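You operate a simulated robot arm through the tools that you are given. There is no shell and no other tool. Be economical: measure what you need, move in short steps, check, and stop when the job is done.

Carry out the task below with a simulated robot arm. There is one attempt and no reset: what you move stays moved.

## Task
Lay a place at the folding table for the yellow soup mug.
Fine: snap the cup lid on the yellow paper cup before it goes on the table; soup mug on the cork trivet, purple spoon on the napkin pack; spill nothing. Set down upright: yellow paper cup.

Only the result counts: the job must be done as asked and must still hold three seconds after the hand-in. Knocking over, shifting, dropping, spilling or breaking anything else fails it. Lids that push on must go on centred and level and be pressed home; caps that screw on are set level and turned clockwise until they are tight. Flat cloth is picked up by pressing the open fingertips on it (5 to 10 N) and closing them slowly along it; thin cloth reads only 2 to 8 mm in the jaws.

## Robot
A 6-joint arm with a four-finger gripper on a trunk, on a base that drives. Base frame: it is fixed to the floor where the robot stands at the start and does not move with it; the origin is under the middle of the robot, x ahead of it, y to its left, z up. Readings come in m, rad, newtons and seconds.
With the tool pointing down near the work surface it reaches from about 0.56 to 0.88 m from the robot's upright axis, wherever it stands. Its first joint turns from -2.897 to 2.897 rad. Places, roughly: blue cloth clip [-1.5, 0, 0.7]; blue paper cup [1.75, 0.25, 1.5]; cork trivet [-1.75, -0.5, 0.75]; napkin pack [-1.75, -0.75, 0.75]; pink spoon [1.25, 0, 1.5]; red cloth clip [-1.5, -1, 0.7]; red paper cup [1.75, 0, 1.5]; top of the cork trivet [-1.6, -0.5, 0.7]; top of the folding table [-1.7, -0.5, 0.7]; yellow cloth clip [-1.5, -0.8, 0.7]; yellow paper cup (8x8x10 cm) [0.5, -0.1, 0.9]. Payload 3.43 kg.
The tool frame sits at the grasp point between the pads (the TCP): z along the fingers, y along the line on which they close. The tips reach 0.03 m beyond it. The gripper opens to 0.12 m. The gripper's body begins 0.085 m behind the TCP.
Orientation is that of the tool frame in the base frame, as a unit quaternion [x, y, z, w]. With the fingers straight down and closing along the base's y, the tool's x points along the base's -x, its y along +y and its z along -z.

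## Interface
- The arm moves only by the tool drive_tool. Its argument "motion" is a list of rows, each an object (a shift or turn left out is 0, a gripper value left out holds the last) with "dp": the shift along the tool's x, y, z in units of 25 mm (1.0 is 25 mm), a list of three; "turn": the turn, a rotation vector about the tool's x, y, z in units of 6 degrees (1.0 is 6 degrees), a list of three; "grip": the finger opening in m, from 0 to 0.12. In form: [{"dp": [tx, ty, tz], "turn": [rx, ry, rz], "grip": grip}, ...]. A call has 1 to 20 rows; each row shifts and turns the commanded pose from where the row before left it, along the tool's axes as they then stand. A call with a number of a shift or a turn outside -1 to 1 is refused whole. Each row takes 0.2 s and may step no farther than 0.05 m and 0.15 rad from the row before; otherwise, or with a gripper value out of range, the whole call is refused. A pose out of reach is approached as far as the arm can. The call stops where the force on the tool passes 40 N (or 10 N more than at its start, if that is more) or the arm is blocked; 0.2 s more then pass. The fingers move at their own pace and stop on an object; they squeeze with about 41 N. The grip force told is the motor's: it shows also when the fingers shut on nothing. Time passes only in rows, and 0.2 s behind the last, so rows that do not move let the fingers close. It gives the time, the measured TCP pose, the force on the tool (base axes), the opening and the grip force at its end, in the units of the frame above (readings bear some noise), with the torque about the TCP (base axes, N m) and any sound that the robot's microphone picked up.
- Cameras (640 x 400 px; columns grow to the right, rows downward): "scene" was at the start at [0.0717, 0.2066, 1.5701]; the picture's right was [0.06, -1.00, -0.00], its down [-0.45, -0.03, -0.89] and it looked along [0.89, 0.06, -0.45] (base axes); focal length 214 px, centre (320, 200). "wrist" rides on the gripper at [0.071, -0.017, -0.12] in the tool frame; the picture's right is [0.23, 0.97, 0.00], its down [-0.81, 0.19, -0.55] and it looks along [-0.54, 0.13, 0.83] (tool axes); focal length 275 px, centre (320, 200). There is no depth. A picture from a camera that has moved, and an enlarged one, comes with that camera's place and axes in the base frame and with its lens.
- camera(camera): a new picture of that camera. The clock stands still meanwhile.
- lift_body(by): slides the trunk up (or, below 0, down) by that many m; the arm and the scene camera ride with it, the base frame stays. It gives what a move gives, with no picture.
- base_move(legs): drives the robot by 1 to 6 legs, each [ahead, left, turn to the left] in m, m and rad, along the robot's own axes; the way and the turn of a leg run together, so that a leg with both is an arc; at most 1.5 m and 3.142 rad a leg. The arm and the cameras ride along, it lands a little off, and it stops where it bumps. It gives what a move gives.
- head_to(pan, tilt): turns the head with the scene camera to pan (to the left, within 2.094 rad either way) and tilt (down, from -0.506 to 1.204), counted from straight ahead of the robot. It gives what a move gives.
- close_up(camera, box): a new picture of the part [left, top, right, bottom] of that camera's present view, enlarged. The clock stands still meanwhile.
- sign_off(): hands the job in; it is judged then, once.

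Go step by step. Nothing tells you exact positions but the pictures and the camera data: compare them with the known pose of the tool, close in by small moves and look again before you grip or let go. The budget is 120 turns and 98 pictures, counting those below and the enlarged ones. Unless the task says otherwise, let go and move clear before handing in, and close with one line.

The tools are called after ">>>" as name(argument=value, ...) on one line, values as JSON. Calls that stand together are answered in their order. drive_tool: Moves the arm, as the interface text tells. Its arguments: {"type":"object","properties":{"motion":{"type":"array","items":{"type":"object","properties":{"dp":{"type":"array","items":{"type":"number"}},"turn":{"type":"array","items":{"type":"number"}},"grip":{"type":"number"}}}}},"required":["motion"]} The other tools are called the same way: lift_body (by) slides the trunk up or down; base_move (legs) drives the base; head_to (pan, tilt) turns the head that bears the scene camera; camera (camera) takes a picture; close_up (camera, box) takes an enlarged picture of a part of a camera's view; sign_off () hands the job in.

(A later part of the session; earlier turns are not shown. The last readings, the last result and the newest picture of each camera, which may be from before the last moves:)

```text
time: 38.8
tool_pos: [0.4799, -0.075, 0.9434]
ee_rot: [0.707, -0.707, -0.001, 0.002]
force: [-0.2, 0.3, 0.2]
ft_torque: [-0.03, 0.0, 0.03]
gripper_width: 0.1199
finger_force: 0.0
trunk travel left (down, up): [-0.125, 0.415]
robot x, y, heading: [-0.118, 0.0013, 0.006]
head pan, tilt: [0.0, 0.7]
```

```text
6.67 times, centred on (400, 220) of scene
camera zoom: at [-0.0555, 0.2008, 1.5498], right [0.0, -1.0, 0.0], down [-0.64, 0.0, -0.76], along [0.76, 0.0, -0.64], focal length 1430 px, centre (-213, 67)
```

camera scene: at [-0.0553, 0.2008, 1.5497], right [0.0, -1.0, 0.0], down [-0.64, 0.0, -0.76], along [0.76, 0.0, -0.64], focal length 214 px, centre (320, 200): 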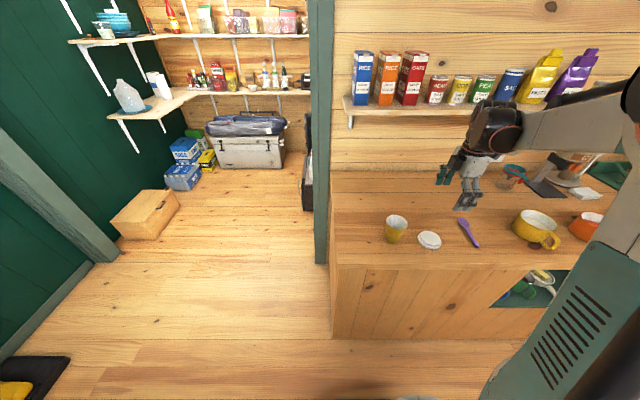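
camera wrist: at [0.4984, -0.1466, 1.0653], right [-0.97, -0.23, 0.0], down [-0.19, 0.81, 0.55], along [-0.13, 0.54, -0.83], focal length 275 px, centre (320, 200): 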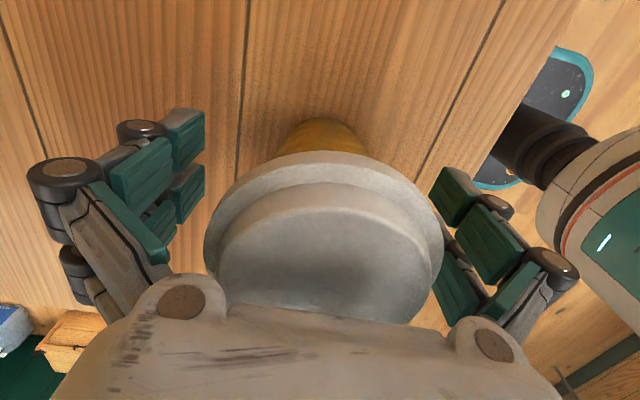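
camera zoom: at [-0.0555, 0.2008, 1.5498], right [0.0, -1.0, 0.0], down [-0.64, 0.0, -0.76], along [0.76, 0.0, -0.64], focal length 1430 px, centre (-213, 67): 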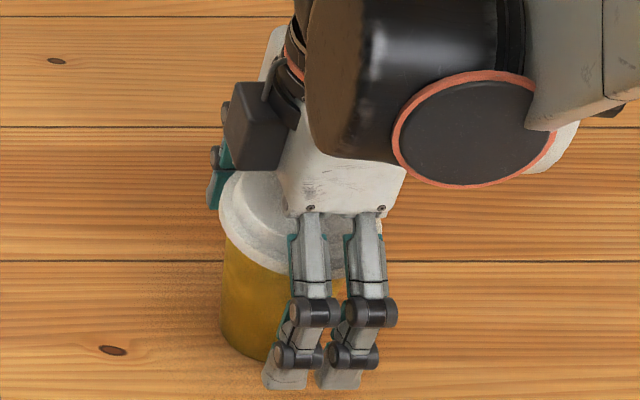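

The fingers straddle the body below the lid. I'll close slowly.

>>> drive_tool(motion=[{"grip": 0.1}, {"grip": 0.085}, {"grip": 0.072}, {"grip": 0.06}, {"grip": 0.05}, {"grip": 0.05}])

>>> drive_tool(motion=[{"dp": [0, 0, -0.2]}, {"dp": [0, 0, -0.6]}, {"dp": [0, 0, -1]}, {"dp": [0, 0, -1]}, {"dp": [0, 0, 0]}])

>>> camera(camera="wrist")

>>> close_up(camera="scene", box=[352, 160, 448, 232])

```text
time: 40.2
tool_pos: [0.4799, -0.0747, 0.9443]
ee_rot: [0.707, -0.707, -0.001, 0.001]
force: [2.0, 0.0, 12.9]
ft_torque: [-0.08, -0.02, -0.01]
gripper_width: 0.0678
finger_force: 40.9
trunk travel left (down, up): [-0.125, 0.415]
robot x, y, heading: [-0.1205, -0.0024, 0.002]
head pan, tilt: [0.0, 0.7]
```

```text
time: 41.4
tool_pos: [0.4791, -0.0748, 1.0143]
ee_rot: [-0.707, 0.708, 0.0, 0.0]
force: [-0.3, 0.0, -0.3]
ft_torque: [0.0, -0.03, -0.01]
gripper_width: 0.0666
finger_force: 40.3
trunk travel left (down, up): [-0.125, 0.415]
robot x, y, heading: [-0.1212, -0.0034, 0.001]
head pan, tilt: [0.0, 0.7]
```

```text
63 pictures are left
camera wrist: at [0.4975, -0.1469, 1.1361], right [-0.97, -0.23, 0.0], down [-0.19, 0.81, 0.55], along [-0.13, 0.54, -0.83], focal length 275 px, centre (320, 200)
```

wrist: 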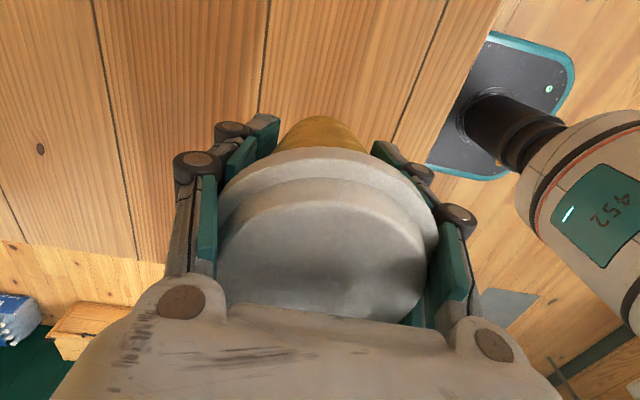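

```text
5.56 times, centred on (400, 196) of scene
camera zoom: at [-0.0559, 0.2008, 1.5497], right [0.0, -1.0, 0.0], down [-0.64, 0.0, -0.76], along [0.76, 0.0, -0.64], focal length 1192 px, centre (-124, 222)
```

zoom: 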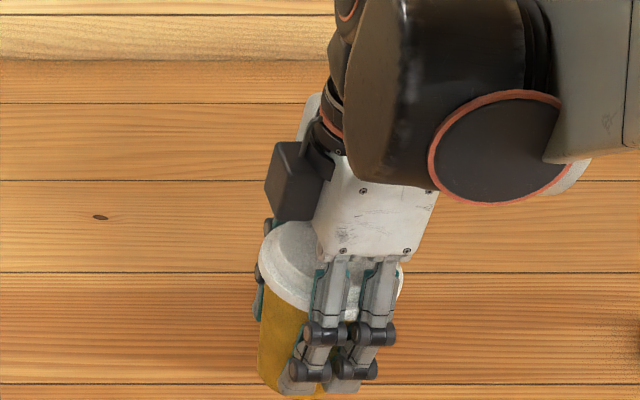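

The cup is held upright. I'll back away from the counter and turn left in two stages, looking as I go.

>>> base_move(legs=[[-0.45, 0, 0], [0, 0, 1.571]])

>>> head_to(pan=1.2, tilt=0.6)

>>> camera(camera="scene")

```text
time: 47.9
tool_pos: [-0.5049, 0.6014, 1.0154]
ee_rot: [1.0, 0.004, 0.0, 0.001]
force: [0.0, 0.6, 0.0]
ft_torque: [0.02, -0.01, 0.0]
gripper_width: 0.0652
finger_force: 41.0
trunk travel left (down, up): [-0.125, 0.415]
robot x, y, heading: [-0.574, -0.0011, 1.58]
head pan, tilt: [0.0, 0.7]
```

```text
time: 49.3
tool_pos: [-0.5049, 0.6012, 1.0145]
ee_rot: [1.0, 0.005, 0.0, 0.001]
force: [0.6, -0.5, -0.1]
ft_torque: [-0.04, -0.03, 0.0]
gripper_width: 0.0656
finger_force: 40.4
trunk travel left (down, up): [-0.125, 0.415]
robot x, y, heading: [-0.5736, -0.0008, 1.582]
head pan, tilt: [1.201, 0.6]
```

```text
61 pictures are left
camera scene: at [-0.8567, 0.0102, 1.5584], right [0.35, 0.94, 0.0], down [0.53, -0.2, -0.82], along [-0.77, 0.29, -0.57], focal length 214 px, centre (320, 200)
```

scene: 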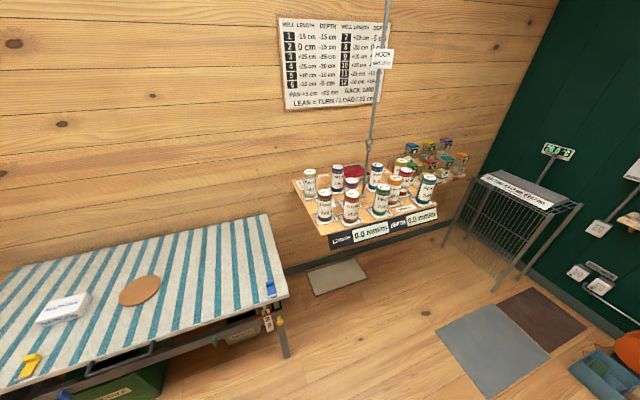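

The table is clear to see: trivet at about (-1.64, -0.54), napkin pack at about (-1.63, -0.78), near edge x ≈ -1.40. The cup can go at about (-1.63, -0.24). I'll finish the turn and drive up.

>>> base_move(legs=[[0, 0, 1.56], [0.4, 0.3, 0]])

>>> head_to(pan=0.1, tilt=0.75)

>>> camera(camera="scene")

>>> camera(camera="wrist")

```text
time: 56.1
tool_pos: [-1.5766, -0.2212, 1.0145]
ee_rot: [0.708, 0.706, 0.001, 0.0]
force: [-0.3, 0.1, -0.2]
ft_torque: [-0.02, -0.02, 0.04]
gripper_width: 0.0653
finger_force: 40.9
trunk travel left (down, up): [-0.125, 0.415]
robot x, y, heading: [-0.9748, -0.2952, 3.142]
head pan, tilt: [1.201, 0.6]
```

```text
time: 57.4
tool_pos: [-1.5755, -0.2221, 1.0138]
ee_rot: [0.708, 0.706, 0.001, 0.001]
force: [0.5, 0.6, -0.4]
ft_torque: [-0.02, 0.0, 0.01]
gripper_width: 0.0651
finger_force: 40.8
trunk travel left (down, up): [-0.125, 0.415]
robot x, y, heading: [-0.9728, -0.2973, 3.138]
head pan, tilt: [0.099, 0.75]
```

```text
60 pictures are left
camera scene: at [-1.0382, -0.5055, 1.5455], right [-0.1, 1.0, 0.0], down [0.68, 0.07, -0.73], along [-0.73, -0.07, -0.68], focal length 214 px, centre (320, 200)
```

scene: 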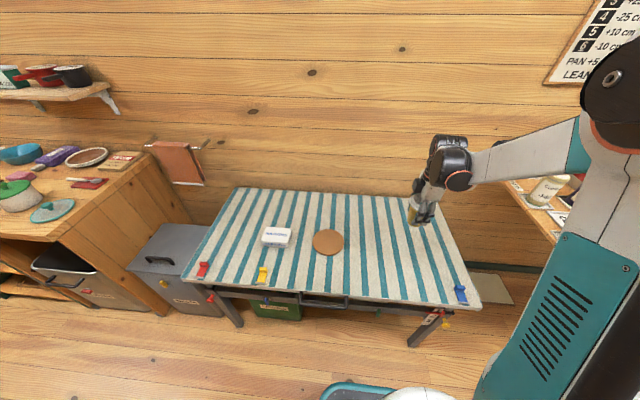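

```text
59 pictures are left
camera wrist: at [-1.5914, -0.1503, 1.1358], right [0.97, 0.23, 0.0], down [0.19, -0.81, 0.55], along [0.13, -0.54, -0.83], focal length 275 px, centre (320, 200)
```

wrist: 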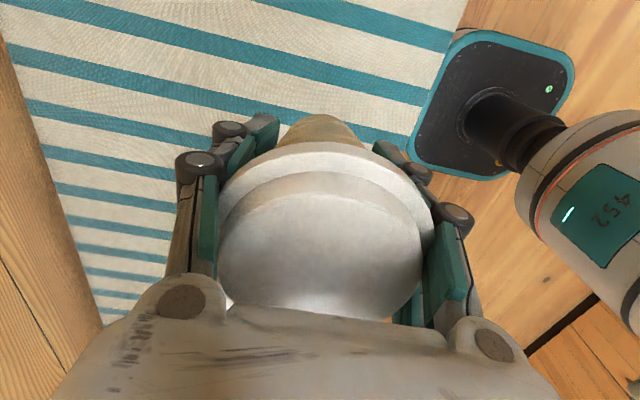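

The cup is over the table. I'll move it 0.1 m further back and lower to about 4 cm above the cloth.

>>> drive_tool(motion=[{"dp": [0.3, -1, 0.5]}, {"dp": [0.3, -1, 0.8]}, {"dp": [0, -1, 0.8]}, {"dp": [0, -1, 0.8]}, {"dp": [0, 0, 1]}, {"dp": [0, 0, 1]}, {"dp": [0, 0, 1]}, {"dp": [0, 0, 1]}, {"dp": [0, 0, 1]}, {"dp": [0, 0, 0]}])

>>> close_up(camera="scene", box=[360, 160, 488, 240])

```text
time: 59.6
tool_pos: [-1.676, -0.2065, 0.8166]
ee_rot: [0.709, 0.706, 0.001, 0.0]
force: [-0.2, -0.2, -0.8]
ft_torque: [-0.02, 0.03, 0.02]
gripper_width: 0.0652
finger_force: 40.8
trunk travel left (down, up): [-0.125, 0.415]
robot x, y, heading: [-0.9753, -0.3014, 3.143]
head pan, tilt: [0.099, 0.75]
```

```text
5.00 times, centred on (424, 200) of scene
camera zoom: at [-1.0387, -0.5054, 1.5455], right [-0.1, 1.0, 0.0], down [0.68, 0.07, -0.73], along [-0.73, -0.07, -0.68], focal length 1072 px, centre (-200, 200)
```

zoom: 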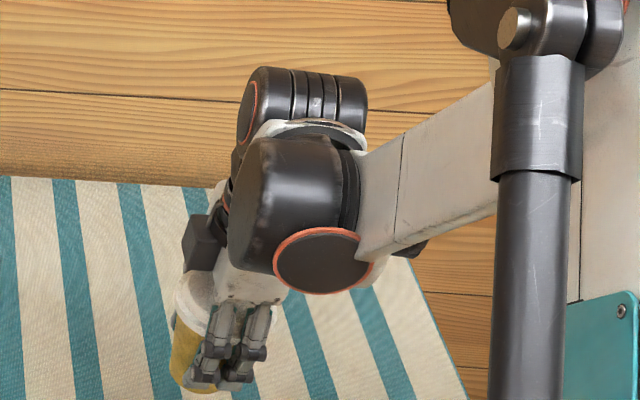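

About 5 cm left. I'll lower in small steps until contact.

>>> drive_tool(motion=[{"dp": [0, 0, 0.6]}, {"dp": [0, 0, 0.6]}, {"dp": [0, 0, 0]}])

>>> drive_tool(motion=[{"dp": [0, 0, 0.16]}, {"dp": [0, 0, 0.16]}, {"dp": [0, 0, 0]}])

>>> camera(camera="scene")

```text
time: 60.4
tool_pos: [-1.6758, -0.2055, 0.7861]
ee_rot: [0.709, 0.706, 0.001, 0.001]
force: [0.1, 0.3, 0.0]
ft_torque: [-0.02, -0.01, 0.03]
gripper_width: 0.0651
finger_force: 41.0
trunk travel left (down, up): [-0.125, 0.415]
robot x, y, heading: [-0.9748, -0.2974, 3.14]
head pan, tilt: [0.099, 0.75]
```

```text
time: 61.2
tool_pos: [-1.6744, -0.2063, 0.7787]
ee_rot: [0.708, 0.706, 0.002, 0.001]
force: [0.5, 1.0, -0.6]
ft_torque: [-0.03, 0.04, 0.0]
gripper_width: 0.0652
finger_force: 40.6
trunk travel left (down, up): [-0.125, 0.415]
robot x, y, heading: [-0.9742, -0.2982, 3.135]
head pan, tilt: [0.099, 0.75]
```

```text
57 pictures are left
camera scene: at [-1.0384, -0.5054, 1.5455], right [-0.1, 1.0, 0.0], down [0.68, 0.07, -0.73], along [-0.73, -0.07, -0.68], focal length 214 px, centre (320, 200)
```

scene: 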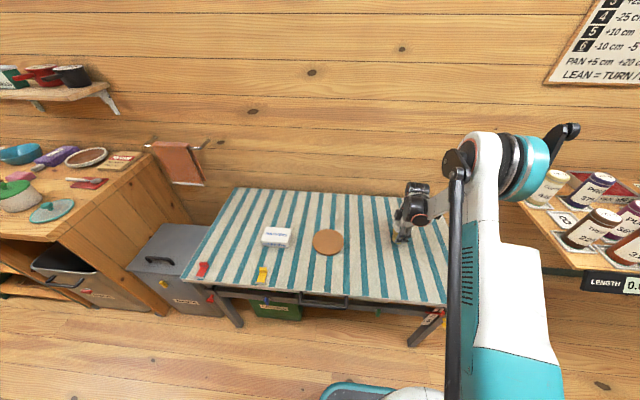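

>>> drive_tool(motion=[{"dp": [0, 0, 0.12]}, {"dp": [0, 0, 0.12]}, {"dp": [0, 0, 0]}])

>>> drive_tool(motion=[{"dp": [0, 0, 0.12]}, {"dp": [0, 0, 0.12]}, {"dp": [0, 0, 0]}])

```text
time: 62.0
tool_pos: [-1.6744, -0.206, 0.7725]
ee_rot: [0.708, 0.706, 0.0, 0.001]
force: [0.0, -0.5, 0.2]
ft_torque: [0.01, -0.03, -0.01]
gripper_width: 0.0652
finger_force: 41.1
trunk travel left (down, up): [-0.125, 0.415]
robot x, y, heading: [-0.9752, -0.2952, 3.137]
head pan, tilt: [0.099, 0.75]
```

```text
time: 62.8
tool_pos: [-1.6753, -0.2059, 0.7666]
ee_rot: [0.708, 0.706, 0.0, 0.001]
force: [0.4, 0.6, -0.7]
ft_torque: [-0.01, 0.01, -0.01]
gripper_width: 0.065
finger_force: 41.4
trunk travel left (down, up): [-0.125, 0.415]
robot x, y, heading: [-0.9762, -0.2984, 3.14]
head pan, tilt: [0.099, 0.75]
```

>>> drive_tool(motion=[{"dp": [0, 0, 0.12]}, {"dp": [0, 0, 0.12]}, {"dp": [0, 0, 0]}])

>>> drive_tool(motion=[{"dp": [0, 0, 0.08]}, {"dp": [0, 0, 0.08]}, {"dp": [0, 0, 0]}])

>>> close_up(camera="scene", box=[370, 180, 450, 250])

```text
time: 63.6
tool_pos: [-1.6751, -0.2062, 0.7602]
ee_rot: [0.708, 0.706, 0.001, 0.0]
force: [-0.4, -0.8, 0.7]
ft_torque: [-0.04, 0.02, -0.03]
gripper_width: 0.0649
finger_force: 40.8
trunk travel left (down, up): [-0.125, 0.415]
robot x, y, heading: [-0.9768, -0.2952, 3.136]
head pan, tilt: [0.099, 0.75]
```

```text
time: 64.4
tool_pos: [-1.6751, -0.2051, 0.7563]
ee_rot: [0.708, 0.706, 0.001, 0.0]
force: [-0.3, 0.6, -0.6]
ft_torque: [0.01, 0.0, 0.01]
gripper_width: 0.0649
finger_force: 41.2
trunk travel left (down, up): [-0.125, 0.415]
robot x, y, heading: [-0.9779, -0.2962, 3.14]
head pan, tilt: [0.099, 0.75]
```

```text
5.71 times, centred on (410, 215) of scene
camera zoom: at [-1.0384, -0.5054, 1.5455], right [-0.1, 1.0, 0.0], down [0.68, 0.07, -0.73], along [-0.73, -0.07, -0.68], focal length 1226 px, centre (-194, 114)
```

zoom: 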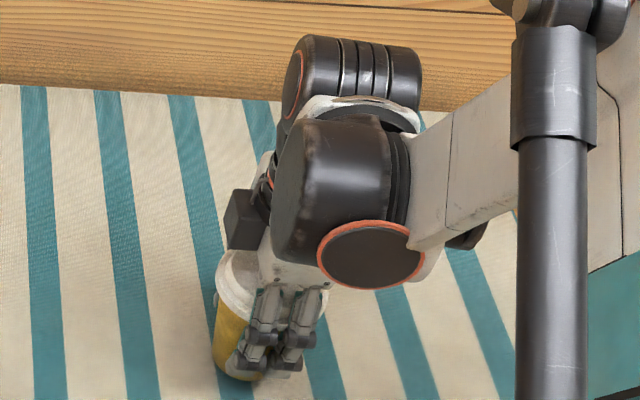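

>>> drive_tool(motion=[{"dp": [0, 0, 0.08]}, {"dp": [0, 0, 0.08]}, {"dp": [0, 0, 0]}])

>>> drive_tool(motion=[{"dp": [0, 0, 0.06]}, {"dp": [0, 0, 0.06]}, {"dp": [0, 0, 0]}])

```text
time: 65.2
tool_pos: [-1.6754, -0.2059, 0.7528]
ee_rot: [0.708, 0.706, 0.002, 0.001]
force: [0.3, -0.2, -0.4]
ft_torque: [-0.01, 0.0, -0.01]
gripper_width: 0.065
finger_force: 41.4
trunk travel left (down, up): [-0.125, 0.415]
robot x, y, heading: [-0.9777, -0.302, 3.134]
head pan, tilt: [0.099, 0.75]
```

```text
time: 66.0
tool_pos: [-1.6734, -0.2045, 0.7495]
ee_rot: [0.709, 0.705, 0.001, 0.0]
force: [-1.9, 0.3, 8.0]
ft_torque: [0.1, 0.11, 0.01]
gripper_width: 0.0651
finger_force: 40.8
trunk travel left (down, up): [-0.125, 0.415]
robot x, y, heading: [-0.9769, -0.3009, 3.136]
head pan, tilt: [0.099, 0.75]
```

Contact at 8 N. I'll open gently and rise straight up.

>>> drive_tool(motion=[{"grip": 0.075}, {"grip": 0.09}, {"grip": 0.12}, {"dp": [0, 0, 0]}, {"dp": [0, 0, -0.5]}, {"dp": [0, 0, -1]}, {"dp": [0, 0, -1]}, {"dp": [0, 0, -1]}, {"dp": [0, 0, -1]}, {"dp": [0, 0, -1]}, {"dp": [0, 0, -1]}, {"dp": [0, 0, -1]}, {"dp": [0, 0, -1]}, {"dp": [0, 0, -1]}])

>>> camera(camera="scene")

>>> camera(camera="wrist")

```text
time: 69.0
tool_pos: [-1.6738, -0.206, 0.9883]
ee_rot: [0.708, 0.706, 0.001, 0.001]
force: [-0.2, -0.5, 0.6]
ft_torque: [0.02, 0.03, 0.01]
gripper_width: 0.1198
finger_force: 0.1
trunk travel left (down, up): [-0.125, 0.415]
robot x, y, heading: [-0.9758, -0.303, 3.143]
head pan, tilt: [0.099, 0.75]
```

```text
55 pictures are left
camera scene: at [-1.0382, -0.5055, 1.5455], right [-0.1, 1.0, 0.0], down [0.68, 0.07, -0.73], along [-0.73, -0.07, -0.68], focal length 214 px, centre (320, 200)
```

scene: 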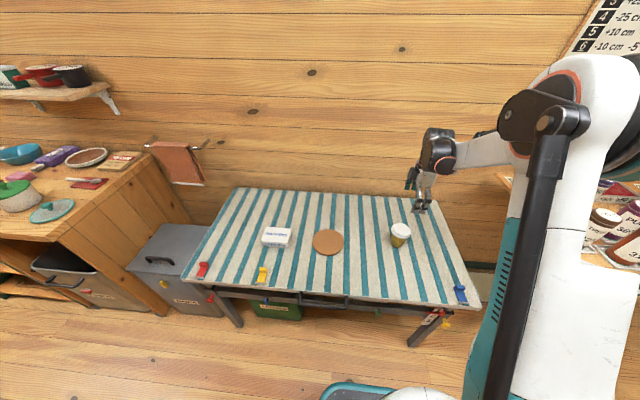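

```text
54 pictures are left
camera wrist: at [-1.6907, -0.1354, 1.1094], right [0.97, 0.23, 0.0], down [0.19, -0.81, 0.55], along [0.13, -0.54, -0.83], focal length 275 px, centre (320, 200)
```

wrist: 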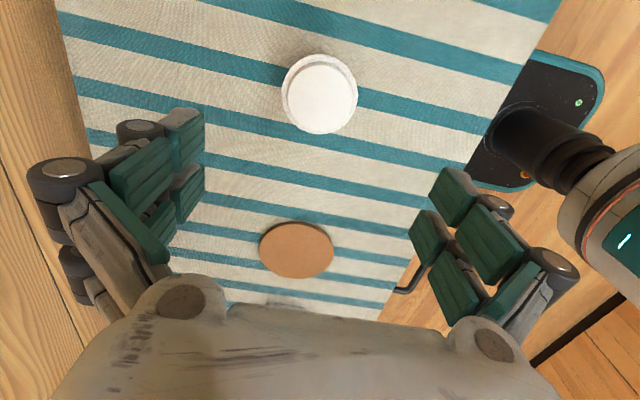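

The lidded cup stands upright on the table. Trivet centre is about (-1.647, -0.526) and it is about 15 cm wide. Back to the counter for the mug, by the same path reversed.

>>> base_move(legs=[[-0.4, -0.3, 0], [0, 0, -1.57], [0, 0, -1.57]])

>>> head_to(pan=0.0, tilt=0.6)

>>> camera(camera="scene")

>>> camera(camera="wrist")

```text
time: 79.6
tool_pos: [0.1235, -0.0853, 0.9881]
ee_rot: [0.709, -0.705, -0.001, 0.0]
force: [0.4, -0.8, 0.3]
ft_torque: [0.04, -0.01, 0.0]
gripper_width: 0.1198
finger_force: 0.0
trunk travel left (down, up): [-0.125, 0.415]
robot x, y, heading: [-0.5757, 0.0024, 0.005]
head pan, tilt: [0.099, 0.75]
```

```text
time: 80.3
tool_pos: [0.1233, -0.0851, 0.9865]
ee_rot: [0.709, -0.705, -0.001, 0.001]
force: [0.8, 0.4, 1.1]
ft_torque: [-0.02, 0.03, -0.01]
gripper_width: 0.1199
finger_force: 0.0
trunk travel left (down, up): [-0.125, 0.415]
robot x, y, heading: [-0.5765, -0.0023, 0.006]
head pan, tilt: [0.0, 0.6]
```

```text
53 pictures are left
camera scene: at [-0.509, 0.2024, 1.5584], right [0.01, -1.0, 0.0], down [-0.57, 0.0, -0.82], along [0.82, 0.0, -0.57], focal length 214 px, centre (320, 200)
```

scene: 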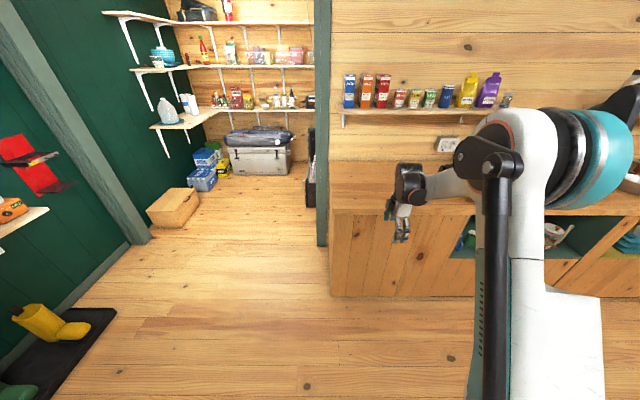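

```text
52 pictures are left
camera wrist: at [0.142, -0.1569, 1.109], right [-0.97, -0.23, 0.0], down [-0.19, 0.81, 0.55], along [-0.13, 0.54, -0.83], focal length 275 px, centre (320, 200)
```

wrist: 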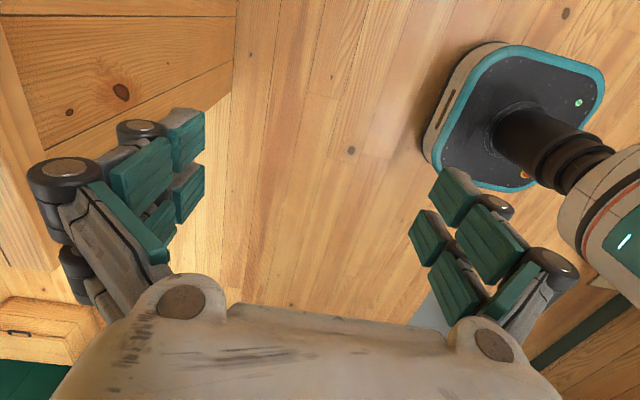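

I'll raise the tool to about 1.2 m, retract slightly, then drive in front of the mug.

>>> drive_tool(motion=[{"dp": [0, 0.5, -1]}, {"dp": [0, 0.5, -1]}, {"dp": [0, 0.5, -1]}, {"dp": [0, 0.5, -1]}, {"dp": [0, 0.5, -1]}, {"dp": [0, 0.5, -1]}, {"dp": [0, 0, -1]}, {"dp": [0, 0, -1]}, {"dp": [0, 0, -1]}])

>>> base_move(legs=[[0, -0.48, 0], [0.4, 0, 0]])

>>> camera(camera="scene")

>>> camera(camera="wrist")

```text
time: 82.3
tool_pos: [0.0492, -0.0848, 1.2131]
ee_rot: [0.709, -0.706, -0.001, 0.0]
force: [-0.6, 0.1, 0.5]
ft_torque: [0.01, 0.0, 0.0]
gripper_width: 0.12
finger_force: 0.0
trunk travel left (down, up): [-0.125, 0.415]
robot x, y, heading: [-0.5792, 0.0014, 0.007]
head pan, tilt: [0.0, 0.6]
```

```text
time: 87.2
tool_pos: [0.4485, -0.5665, 1.2134]
ee_rot: [-0.706, 0.709, 0.001, -0.001]
force: [-0.4, 0.2, 0.1]
ft_torque: [-0.01, 0.03, 0.0]
gripper_width: 0.1201
finger_force: 0.0
trunk travel left (down, up): [-0.125, 0.415]
robot x, y, heading: [-0.1732, -0.4788, 0.004]
head pan, tilt: [0.0, 0.6]
```

```text
51 pictures are left
camera scene: at [-0.1066, -0.2746, 1.5584], right [0.0, -1.0, 0.0], down [-0.57, 0.0, -0.82], along [0.82, 0.0, -0.57], focal length 214 px, centre (320, 200)
```

scene: 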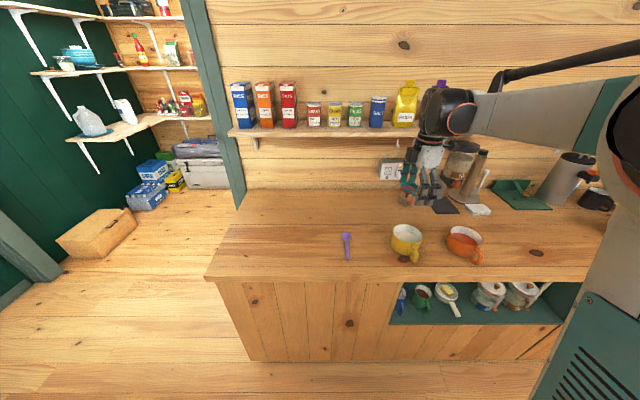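

```text
50 pictures are left
camera wrist: at [0.467, -0.638, 1.3343], right [-0.97, -0.23, 0.0], down [-0.19, 0.81, 0.55], along [-0.13, 0.54, -0.83], focal length 275 px, centre (320, 200)
```

wrist: 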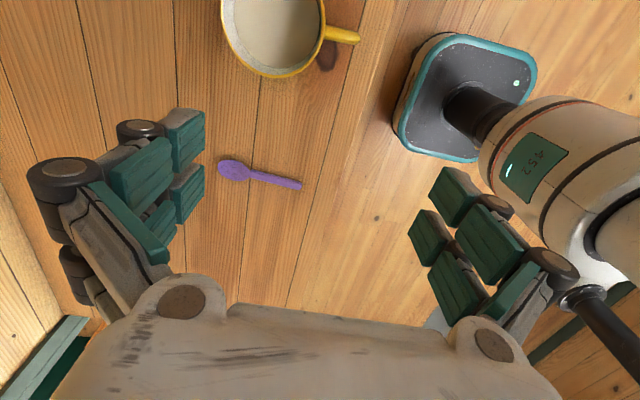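

The mug rim is about 118 mm wide at (0.517, -0.62), with its handle pointing towards me, and there is soup in it. I'll move to look from above.

>>> drive_tool(motion=[{"dp": [1, -0.5, 0]}, {"dp": [1, -0.5, 0]}, {"dp": [1, -0.5, 0]}, {"dp": [1, -0.5, 0]}, {"dp": [0, 0, 0]}])

>>> close_up(camera="wrist", box=[192, 0, 448, 160])

>>> close_up(camera="scene", box=[368, 210, 448, 270])

```text
time: 88.4
tool_pos: [0.4992, -0.6666, 1.2131]
ee_rot: [-0.705, 0.709, 0.0, 0.0]
force: [0.9, -0.6, 0.4]
ft_torque: [-0.01, -0.04, 0.01]
gripper_width: 0.12
finger_force: 0.1
trunk travel left (down, up): [-0.125, 0.415]
robot x, y, heading: [-0.1791, -0.4767, -0.004]
head pan, tilt: [0.0, 0.6]
```

```text
2.50 times, centred on (320, 80) of wrist
camera zoom: at [0.5163, -0.7389, 1.3342], right [-0.97, -0.23, 0.0], down [-0.19, 0.81, 0.55], along [-0.13, 0.54, -0.83], focal length 688 px, centre (320, 500)
```

zoom: 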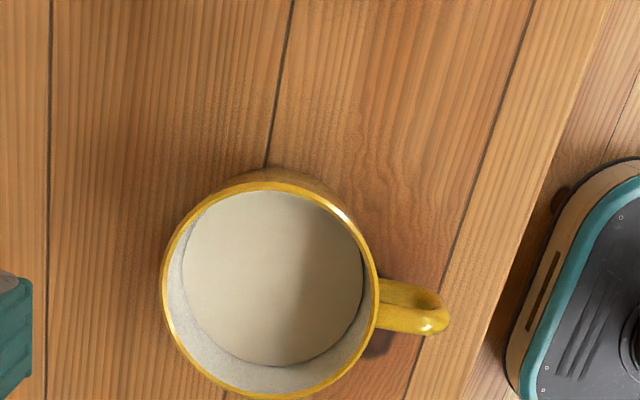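

```text
6.67 times, centred on (408, 240) of scene
camera zoom: at [-0.1068, -0.2749, 1.5585], right [0.0, -1.0, 0.0], down [-0.57, 0.0, -0.82], along [0.82, 0.0, -0.57], focal length 1430 px, centre (-267, -67)
```

zoom: 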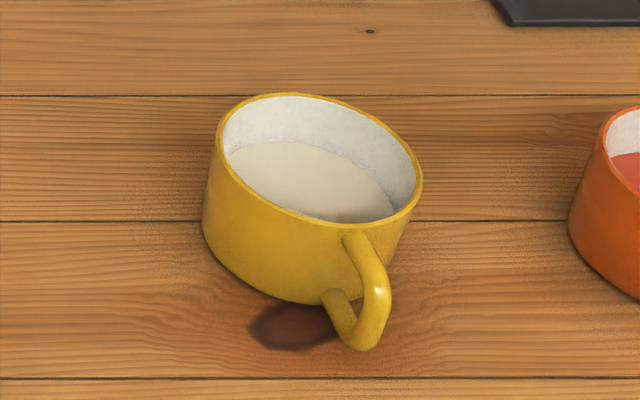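

The rim is at z ≈ 0.966, soup about 3 cm below it, and the handle loop spans x ≈ 0.411–0.459 at y ≈ -0.624. I'll grip the handle loop from above, closing along y, so I turn the tool back by 90° and hover over the handle.

>>> drive_tool(motion=[{"dp": [-0.6, 0.9, 0]}, {"dp": [-0.6, 0.9, 0]}, {"dp": [-0.5, 0.9, 0]}, {"dp": [0, 0, 0.5], "turn": [0, 0, 1]}, {"dp": [0, 0, 0.5], "turn": [0, 0, 1]}, {"dp": [0, 0, 0.5], "turn": [0, 0, 1]}, {"dp": [0, 0, 0.5], "turn": [0, 0, 1]}, {"dp": [0, 0, 0.5], "turn": [0, 0, 1]}, {"dp": [0, 0, 0.5], "turn": [0, 0, 1]}, {"turn": [0, 0, 1]}, {"turn": [0, 0, 1]}, {"turn": [0, 0, 1]}, {"turn": [0, 0, 1]}, {"turn": [0, 0, 1]}, {"turn": [0, 0, 1]}, {"turn": [0, 0, 1]}, {"turn": [0, 0, 1]}, {"turn": [0, 0, 1]}])

>>> camera(camera="wrist")

>>> close_up(camera="scene", box=[352, 170, 480, 270])

```text
time: 92.2
tool_pos: [0.4316, -0.6231, 1.139]
ee_rot: [0.002, 1.0, 0.001, -0.001]
force: [-0.2, 0.3, -1.0]
ft_torque: [0.01, 0.02, 0.03]
gripper_width: 0.12
finger_force: 0.0
trunk travel left (down, up): [-0.125, 0.415]
robot x, y, heading: [-0.175, -0.4733, -0.004]
head pan, tilt: [0.0, 0.6]
```

```text
47 pictures are left
camera wrist: at [0.3606, -0.6403, 1.26], right [-0.23, 0.97, 0.0], down [0.81, 0.19, 0.55], along [0.54, 0.12, -0.83], focal length 275 px, centre (320, 200)
```

wrist: 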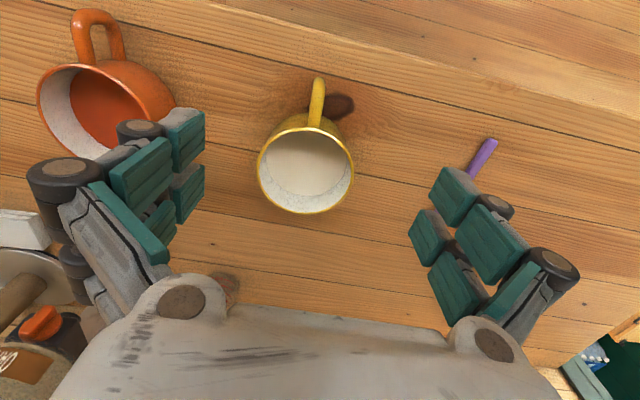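

```text
4.00 times, centred on (416, 220) of scene
camera zoom: at [-0.107, -0.2746, 1.5584], right [0.0, -1.0, 0.0], down [-0.57, 0.0, -0.82], along [0.82, 0.0, -0.57], focal length 858 px, centre (-64, 120)
```

zoom: 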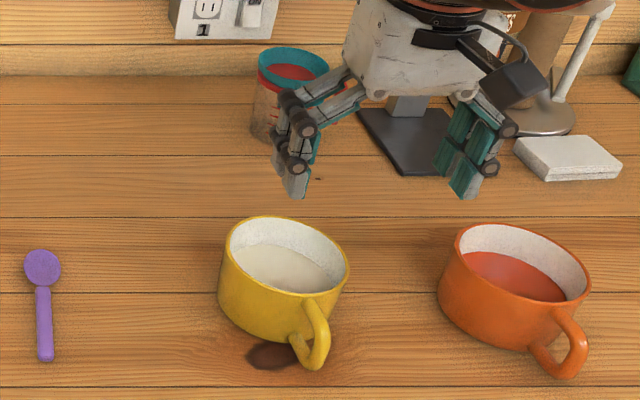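

The handle lies along x at y ≈ -0.627. I'll descend to just above it and check.

>>> drive_tool(motion=[{"dp": [0, -0.16, 0.8]}, {"dp": [0, 0, 0.8]}, {"dp": [0, 0, 0.8]}, {"dp": [0, 0, 0.8]}, {"dp": [0, 0, 0.8]}, {"dp": [0, 0, 0.8]}, {"dp": [0, 0, 0.6]}, {"dp": [0, 0, 0]}])

>>> camera(camera="wrist")

>>> close_up(camera="scene", box=[368, 190, 464, 270])

```text
time: 94.0
tool_pos: [0.4309, -0.6264, 1.0024]
ee_rot: [0.002, 1.0, 0.0, 0.0]
force: [0.4, -0.3, 0.6]
ft_torque: [0.02, 0.0, 0.03]
gripper_width: 0.1198
finger_force: 0.0
trunk travel left (down, up): [-0.125, 0.415]
robot x, y, heading: [-0.1788, -0.474, -0.001]
head pan, tilt: [0.0, 0.6]
```

```text
45 pictures are left
camera wrist: at [0.3609, -0.6445, 1.1244], right [-0.23, 0.97, 0.0], down [0.81, 0.19, 0.55], along [0.54, 0.13, -0.83], focal length 275 px, centre (320, 200)
```

wrist: 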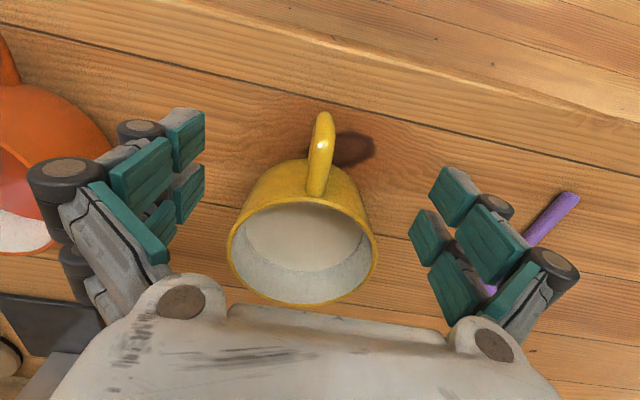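

```text
5.00 times, centred on (416, 230) of scene
camera zoom: at [-0.1068, -0.2746, 1.5584], right [0.0, -1.0, 0.0], down [-0.57, 0.0, -0.82], along [0.82, 0.0, -0.57], focal length 1072 px, centre (-160, 50)
```

zoom: 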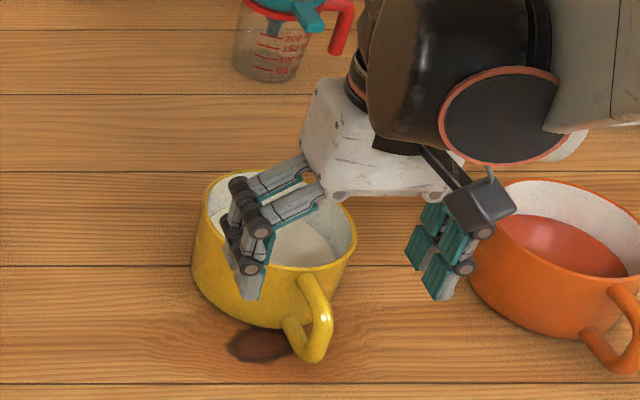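

The handle is centred under the tool. I'll descend around it to TCP z ≈ 0.932.

>>> drive_tool(motion=[{"dp": [0, 0, 0.6]}, {"dp": [0, 0, 0.6]}, {"dp": [0, 0, 0.6]}, {"dp": [0, 0, 0.6]}, {"dp": [0, 0, 0.4]}, {"dp": [0, 0, 0]}])

>>> camera(camera="wrist")

>>> close_up(camera="scene", box=[368, 210, 448, 270])

```text
time: 95.4
tool_pos: [0.4303, -0.628, 0.932]
ee_rot: [0.002, 1.0, 0.001, -0.001]
force: [-0.3, 1.0, -0.2]
ft_torque: [-0.01, 0.02, 0.04]
gripper_width: 0.1199
finger_force: 0.1
trunk travel left (down, up): [-0.125, 0.415]
robot x, y, heading: [-0.178, -0.4779, 0.002]
head pan, tilt: [0.0, 0.6]
```

```text
43 pictures are left
camera wrist: at [0.3604, -0.6446, 1.054], right [-0.23, 0.97, 0.0], down [0.81, 0.19, 0.55], along [0.54, 0.13, -0.83], focal length 275 px, centre (320, 200)
```

wrist: 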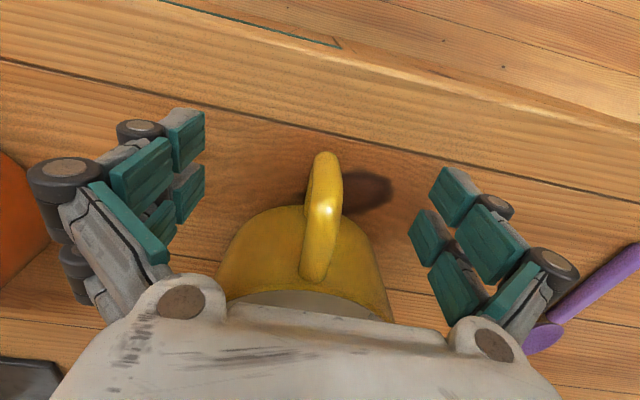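

```text
6.67 times, centred on (408, 240) of scene
camera zoom: at [-0.1069, -0.2746, 1.5584], right [0.0, -1.0, 0.0], down [-0.57, 0.0, -0.82], along [0.82, 0.0, -0.57], focal length 1430 px, centre (-267, -67)
```

zoom: 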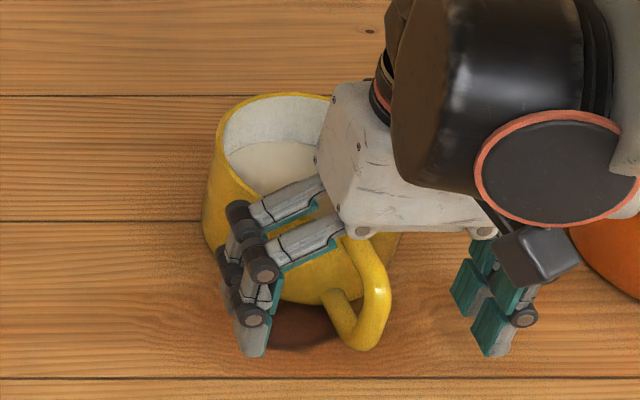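

As the fingers close, the tips swing lower (seen with the lid), so I'll raise 16 mm first and then close slowly on the handle.

>>> drive_tool(motion=[{"dp": [0, 0.04, -0.64]}, {"grip": 0.09}, {"grip": 0.06}, {"dp": [0, 0, 0]}])

>>> drive_tool(motion=[{"grip": 0.045}, {"grip": 0.035}, {"grip": 0.03}, {"dp": [0, 0, 0]}])

>>> camera(camera="wrist")

```text
time: 96.4
tool_pos: [0.4309, -0.6271, 0.949]
ee_rot: [0.002, 1.0, -0.001, -0.001]
force: [-0.3, -0.3, -0.6]
ft_torque: [0.01, 0.02, -0.01]
gripper_width: 0.0603
finger_force: 0.1
trunk travel left (down, up): [-0.125, 0.415]
robot x, y, heading: [-0.1769, -0.4757, -0.003]
head pan, tilt: [0.0, 0.6]
```

```text
time: 97.4
tool_pos: [0.4305, -0.6271, 0.9487]
ee_rot: [0.002, 1.0, 0.0, -0.001]
force: [0.6, -0.2, -0.5]
ft_torque: [0.0, -0.01, 0.03]
gripper_width: 0.0301
finger_force: 0.1
trunk travel left (down, up): [-0.125, 0.415]
robot x, y, heading: [-0.1764, -0.4785, 0.003]
head pan, tilt: [0.0, 0.6]
```

```text
41 pictures are left
camera wrist: at [0.3601, -0.6438, 1.0703], right [-0.23, 0.97, 0.0], down [0.81, 0.19, 0.55], along [0.54, 0.13, -0.83], focal length 275 px, centre (320, 200)
```

wrist: 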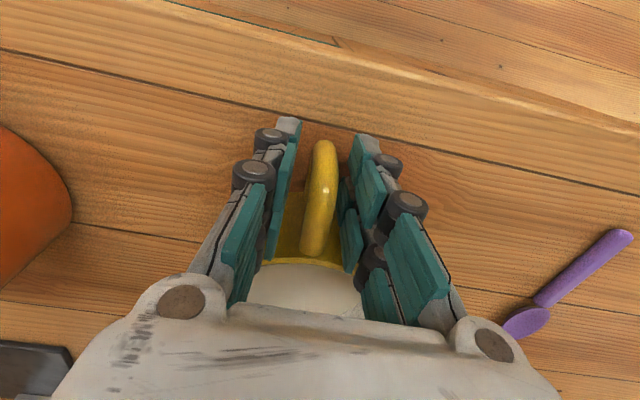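

Well centred on the handle. I'll shift 4 mm away from the mug wall, then close fully and lift a little.

>>> drive_tool(motion=[{"dp": [0.16, 0, 0]}, {"grip": 0.02}, {"grip": 0.012}, {"grip": 0.005}, {"grip": 0.0}, {"grip": 0.0}])

>>> camera(camera="wrist")

>>> drive_tool(motion=[{"dp": [0, 0, -0.1]}, {"dp": [0, 0, -0.1]}, {"dp": [0, 0, -0.1]}, {"dp": [0, 0, -0.1]}, {"dp": [0, 0, 0]}, {"dp": [0, 0, 0]}])

>>> close_up(camera="scene", box=[368, 210, 448, 270])

```text
time: 98.8
tool_pos: [0.4262, -0.6253, 0.9495]
ee_rot: [0.002, 1.0, 0.001, -0.002]
force: [2.8, 2.3, -0.1]
ft_torque: [-0.2, -0.12, 0.22]
gripper_width: 0.0134
finger_force: 41.0
trunk travel left (down, up): [-0.125, 0.415]
robot x, y, heading: [-0.1753, -0.4775, 0.0]
head pan, tilt: [0.0, 0.6]
```

```text
40 pictures are left
camera wrist: at [0.3562, -0.6435, 1.0704], right [-0.23, 0.97, 0.0], down [0.81, 0.19, 0.55], along [0.54, 0.13, -0.83], focal length 275 px, centre (320, 200)
```

wrist: 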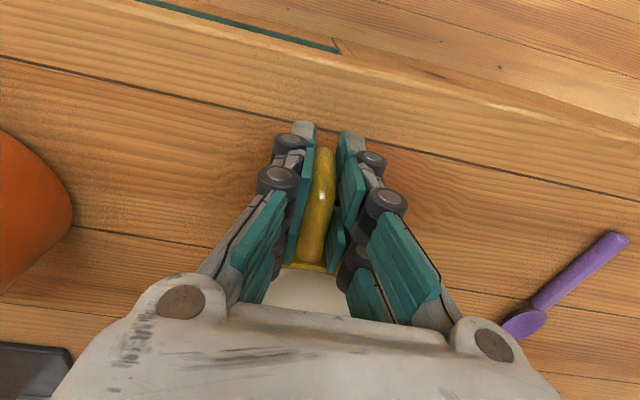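

```text
time: 100.2
tool_pos: [0.428, -0.6263, 0.9587]
ee_rot: [0.003, 1.0, 0.0, -0.002]
force: [-0.7, 0.2, -5.4]
ft_torque: [0.0, 0.44, 0.0]
gripper_width: 0.0132
finger_force: 41.2
trunk travel left (down, up): [-0.125, 0.415]
robot x, y, heading: [-0.1756, -0.4721, -0.003]
head pan, tilt: [0.0, 0.6]
```

```text
6.67 times, centred on (408, 240) of scene
camera zoom: at [-0.1064, -0.2747, 1.5584], right [0.0, -1.0, 0.0], down [-0.57, 0.0, -0.82], along [0.82, 0.0, -0.57], focal length 1430 px, centre (-267, -67)
```

zoom: 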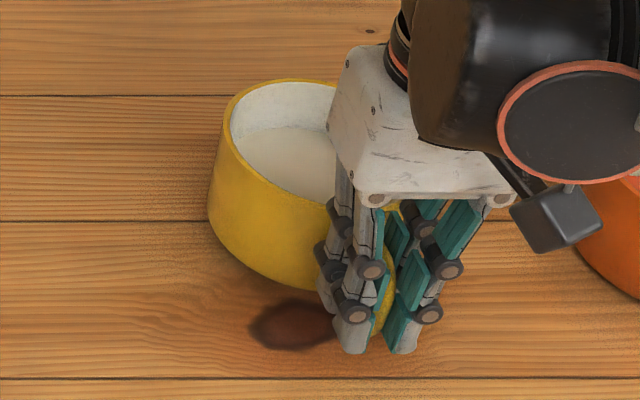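

It carries about 5.4 N with 0.44 N·m and looks level. I'll lift slowly further and check for tilting.

>>> drive_tool(motion=[{"dp": [0, 0, -0.2]}, {"dp": [0, 0, -0.4]}, {"dp": [0, 0, -0.5]}, {"dp": [0, 0, -0.5]}, {"dp": [0, 0, -0.5]}, {"dp": [0, 0, -0.5]}, {"dp": [0, 0, -0.5]}, {"dp": [0, 0, -0.3]}, {"dp": [0, 0, 0]}])

>>> close_up(camera="scene", box=[368, 190, 448, 250])

>>> camera(camera="wrist")

```text
time: 102.2
tool_pos: [0.426, -0.6264, 1.043]
ee_rot: [0.002, 1.0, 0.0, -0.001]
force: [0.6, -0.2, -5.3]
ft_torque: [0.0, 0.41, 0.0]
gripper_width: 0.0131
finger_force: 41.4
trunk travel left (down, up): [-0.125, 0.415]
robot x, y, heading: [-0.1754, -0.4724, -0.002]
head pan, tilt: [0.0, 0.6]
```

```text
6.67 times, centred on (408, 220) of scene
camera zoom: at [-0.1065, -0.2747, 1.5584], right [0.0, -1.0, 0.0], down [-0.57, 0.0, -0.82], along [0.82, 0.0, -0.57], focal length 1430 px, centre (-267, 67)
```

zoom: 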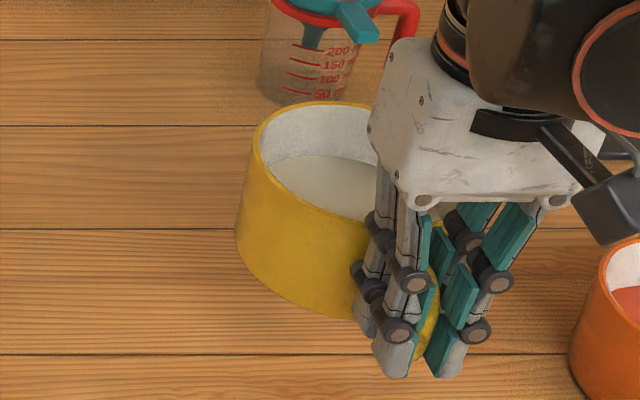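

```text
37 pictures are left
camera wrist: at [0.3565, -0.6435, 1.1655], right [-0.23, 0.97, 0.0], down [0.81, 0.19, 0.55], along [0.54, 0.13, -0.83], focal length 275 px, centre (320, 200)
```

wrist: 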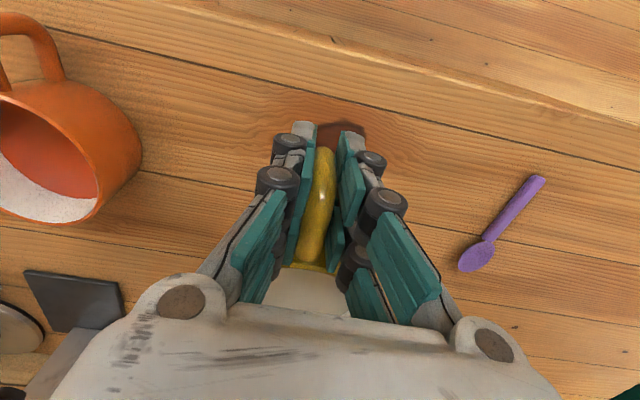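

The mug hangs level and steady. I'll back away, turn left and drive to the table so that the mug ends up near the trivet.

>>> base_move(legs=[[-0.4, 0, 0], [0, 0, 1.57], [0, 0, 1.57]])

>>> camera(camera="scene")

```text
time: 112.3
tool_pos: [-1.1776, -0.3053, 1.0446]
ee_rot: [1.0, -0.016, 0.0, 0.001]
force: [-0.2, 0.3, -4.9]
ft_torque: [0.01, -0.42, -0.05]
gripper_width: 0.0137
finger_force: 41.0
trunk travel left (down, up): [-0.125, 0.415]
robot x, y, heading: [-0.574, -0.4759, 3.11]
head pan, tilt: [0.0, 0.6]
```

```text
36 pictures are left
camera scene: at [-0.6542, -0.6711, 1.5584], right [0.03, 1.0, 0.0], down [0.57, -0.02, -0.82], along [-0.82, 0.02, -0.57], focal length 214 px, centre (320, 200)
```

scene: 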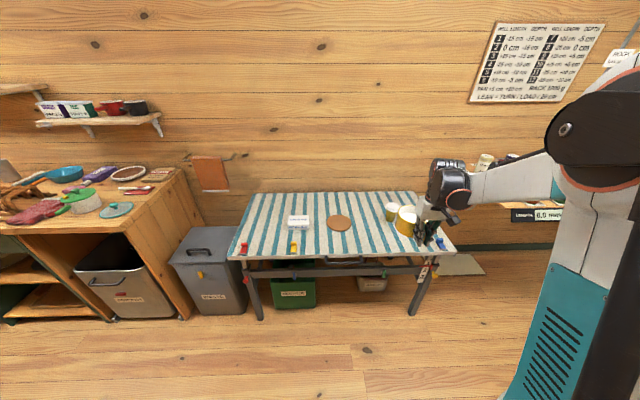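

I'll correct the heading, then move ahead and left to bring the mug over the trivet.

>>> base_move(legs=[[0, 0, 0.03], [0.36, 0.2, 0]])

>>> head_to(pan=0.0, tilt=0.75)

>>> camera(camera="scene")

>>> camera(camera="wrist")

```text
time: 115.2
tool_pos: [-1.5425, -0.5225, 1.0443]
ee_rot: [1.0, -0.001, 0.002, 0.0]
force: [0.6, 0.4, -5.6]
ft_torque: [0.0, -0.46, -0.01]
gripper_width: 0.0131
finger_force: 40.9
trunk travel left (down, up): [-0.125, 0.415]
robot x, y, heading: [-0.9382, -0.672, 3.14]
head pan, tilt: [0.0, 0.6]
```

```text
time: 115.9
tool_pos: [-1.5414, -0.5218, 1.0441]
ee_rot: [1.0, -0.001, 0.001, 0.0]
force: [0.9, -0.3, -5.6]
ft_torque: [0.01, -0.45, 0.0]
gripper_width: 0.0133
finger_force: 40.9
trunk travel left (down, up): [-0.125, 0.415]
robot x, y, heading: [-0.9386, -0.6738, 3.138]
head pan, tilt: [0.0, 0.75]
```

```text
35 pictures are left
camera scene: at [-1.0026, -0.873, 1.5456], right [0.0, 1.0, 0.0], down [0.68, 0.0, -0.73], along [-0.73, 0.0, -0.68], focal length 214 px, centre (320, 200)
```

scene: 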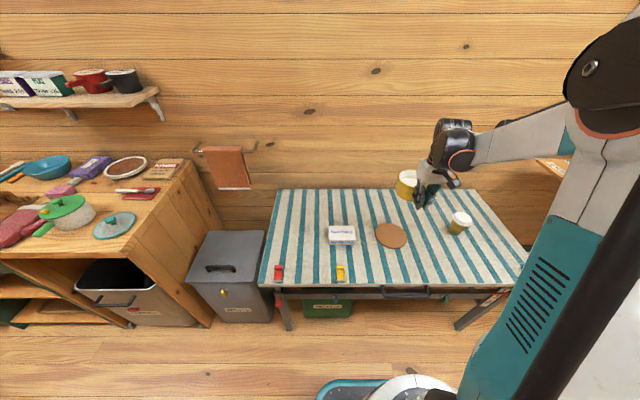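

```text
34 pictures are left
camera wrist: at [-1.4695, -0.5067, 1.1653], right [0.23, -0.97, 0.0], down [-0.81, -0.19, 0.55], along [-0.54, -0.12, -0.83], focal length 275 px, centre (320, 200)
```

wrist: 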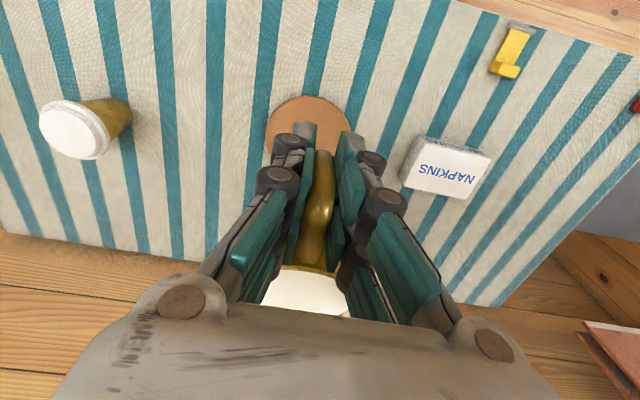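

The trivet is at (-1.649, -0.527), agreeing in both views. The mug centre is 91 mm ahead of the TCP, so I aim TCP at (-1.558, -0.525) and lower to about 3 cm above the trivet.

>>> drive_tool(motion=[{"dp": [-0.33, 0.06, 0.5]}, {"dp": [-0.33, 0.06, 0.8]}, {"dp": [0, 0, 0.9]}, {"dp": [0, 0, 0.9]}, {"dp": [0, 0, 0.9]}, {"dp": [0, 0, 0.9]}, {"dp": [0, 0, 0.9]}, {"dp": [0, 0, 0.9]}, {"dp": [0, 0, 0.9]}, {"dp": [0, 0, 0.9]}, {"dp": [0, 0, 0.6]}, {"dp": [0, 0, 0.4]}, {"dp": [0, 0, 0]}])

>>> close_up(camera="scene", box=[340, 180, 468, 260])

>>> camera(camera="wrist")

```text
time: 118.7
tool_pos: [-1.5562, -0.525, 0.8054]
ee_rot: [1.0, -0.002, 0.002, 0.0]
force: [-0.1, 0.3, -5.1]
ft_torque: [0.04, -0.45, 0.01]
gripper_width: 0.0132
finger_force: 41.1
trunk travel left (down, up): [-0.125, 0.415]
robot x, y, heading: [-0.9379, -0.6726, 3.141]
head pan, tilt: [0.0, 0.75]
```

```text
5.00 times, centred on (404, 220) of scene
camera zoom: at [-1.0028, -0.873, 1.5455], right [0.0, 1.0, 0.0], down [0.68, 0.0, -0.73], along [-0.73, 0.0, -0.68], focal length 1072 px, centre (-100, 100)
```

zoom: 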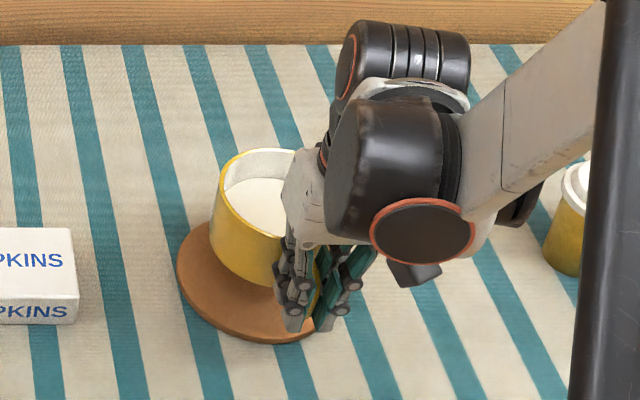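

```text
32 pictures are left
camera wrist: at [-1.4851, -0.5092, 0.9277], right [0.23, -0.97, 0.0], down [-0.81, -0.19, 0.55], along [-0.54, -0.12, -0.83], focal length 275 px, centre (320, 200)
```

wrist: 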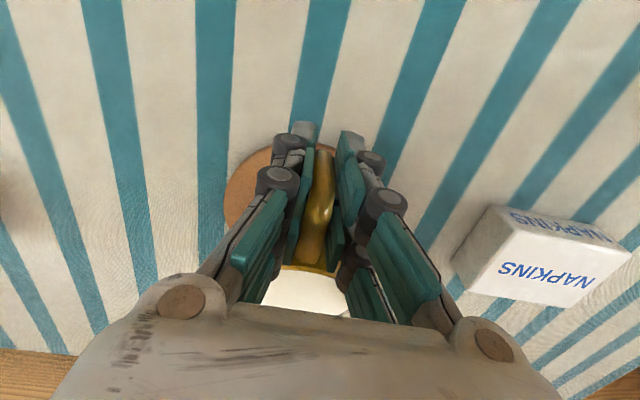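

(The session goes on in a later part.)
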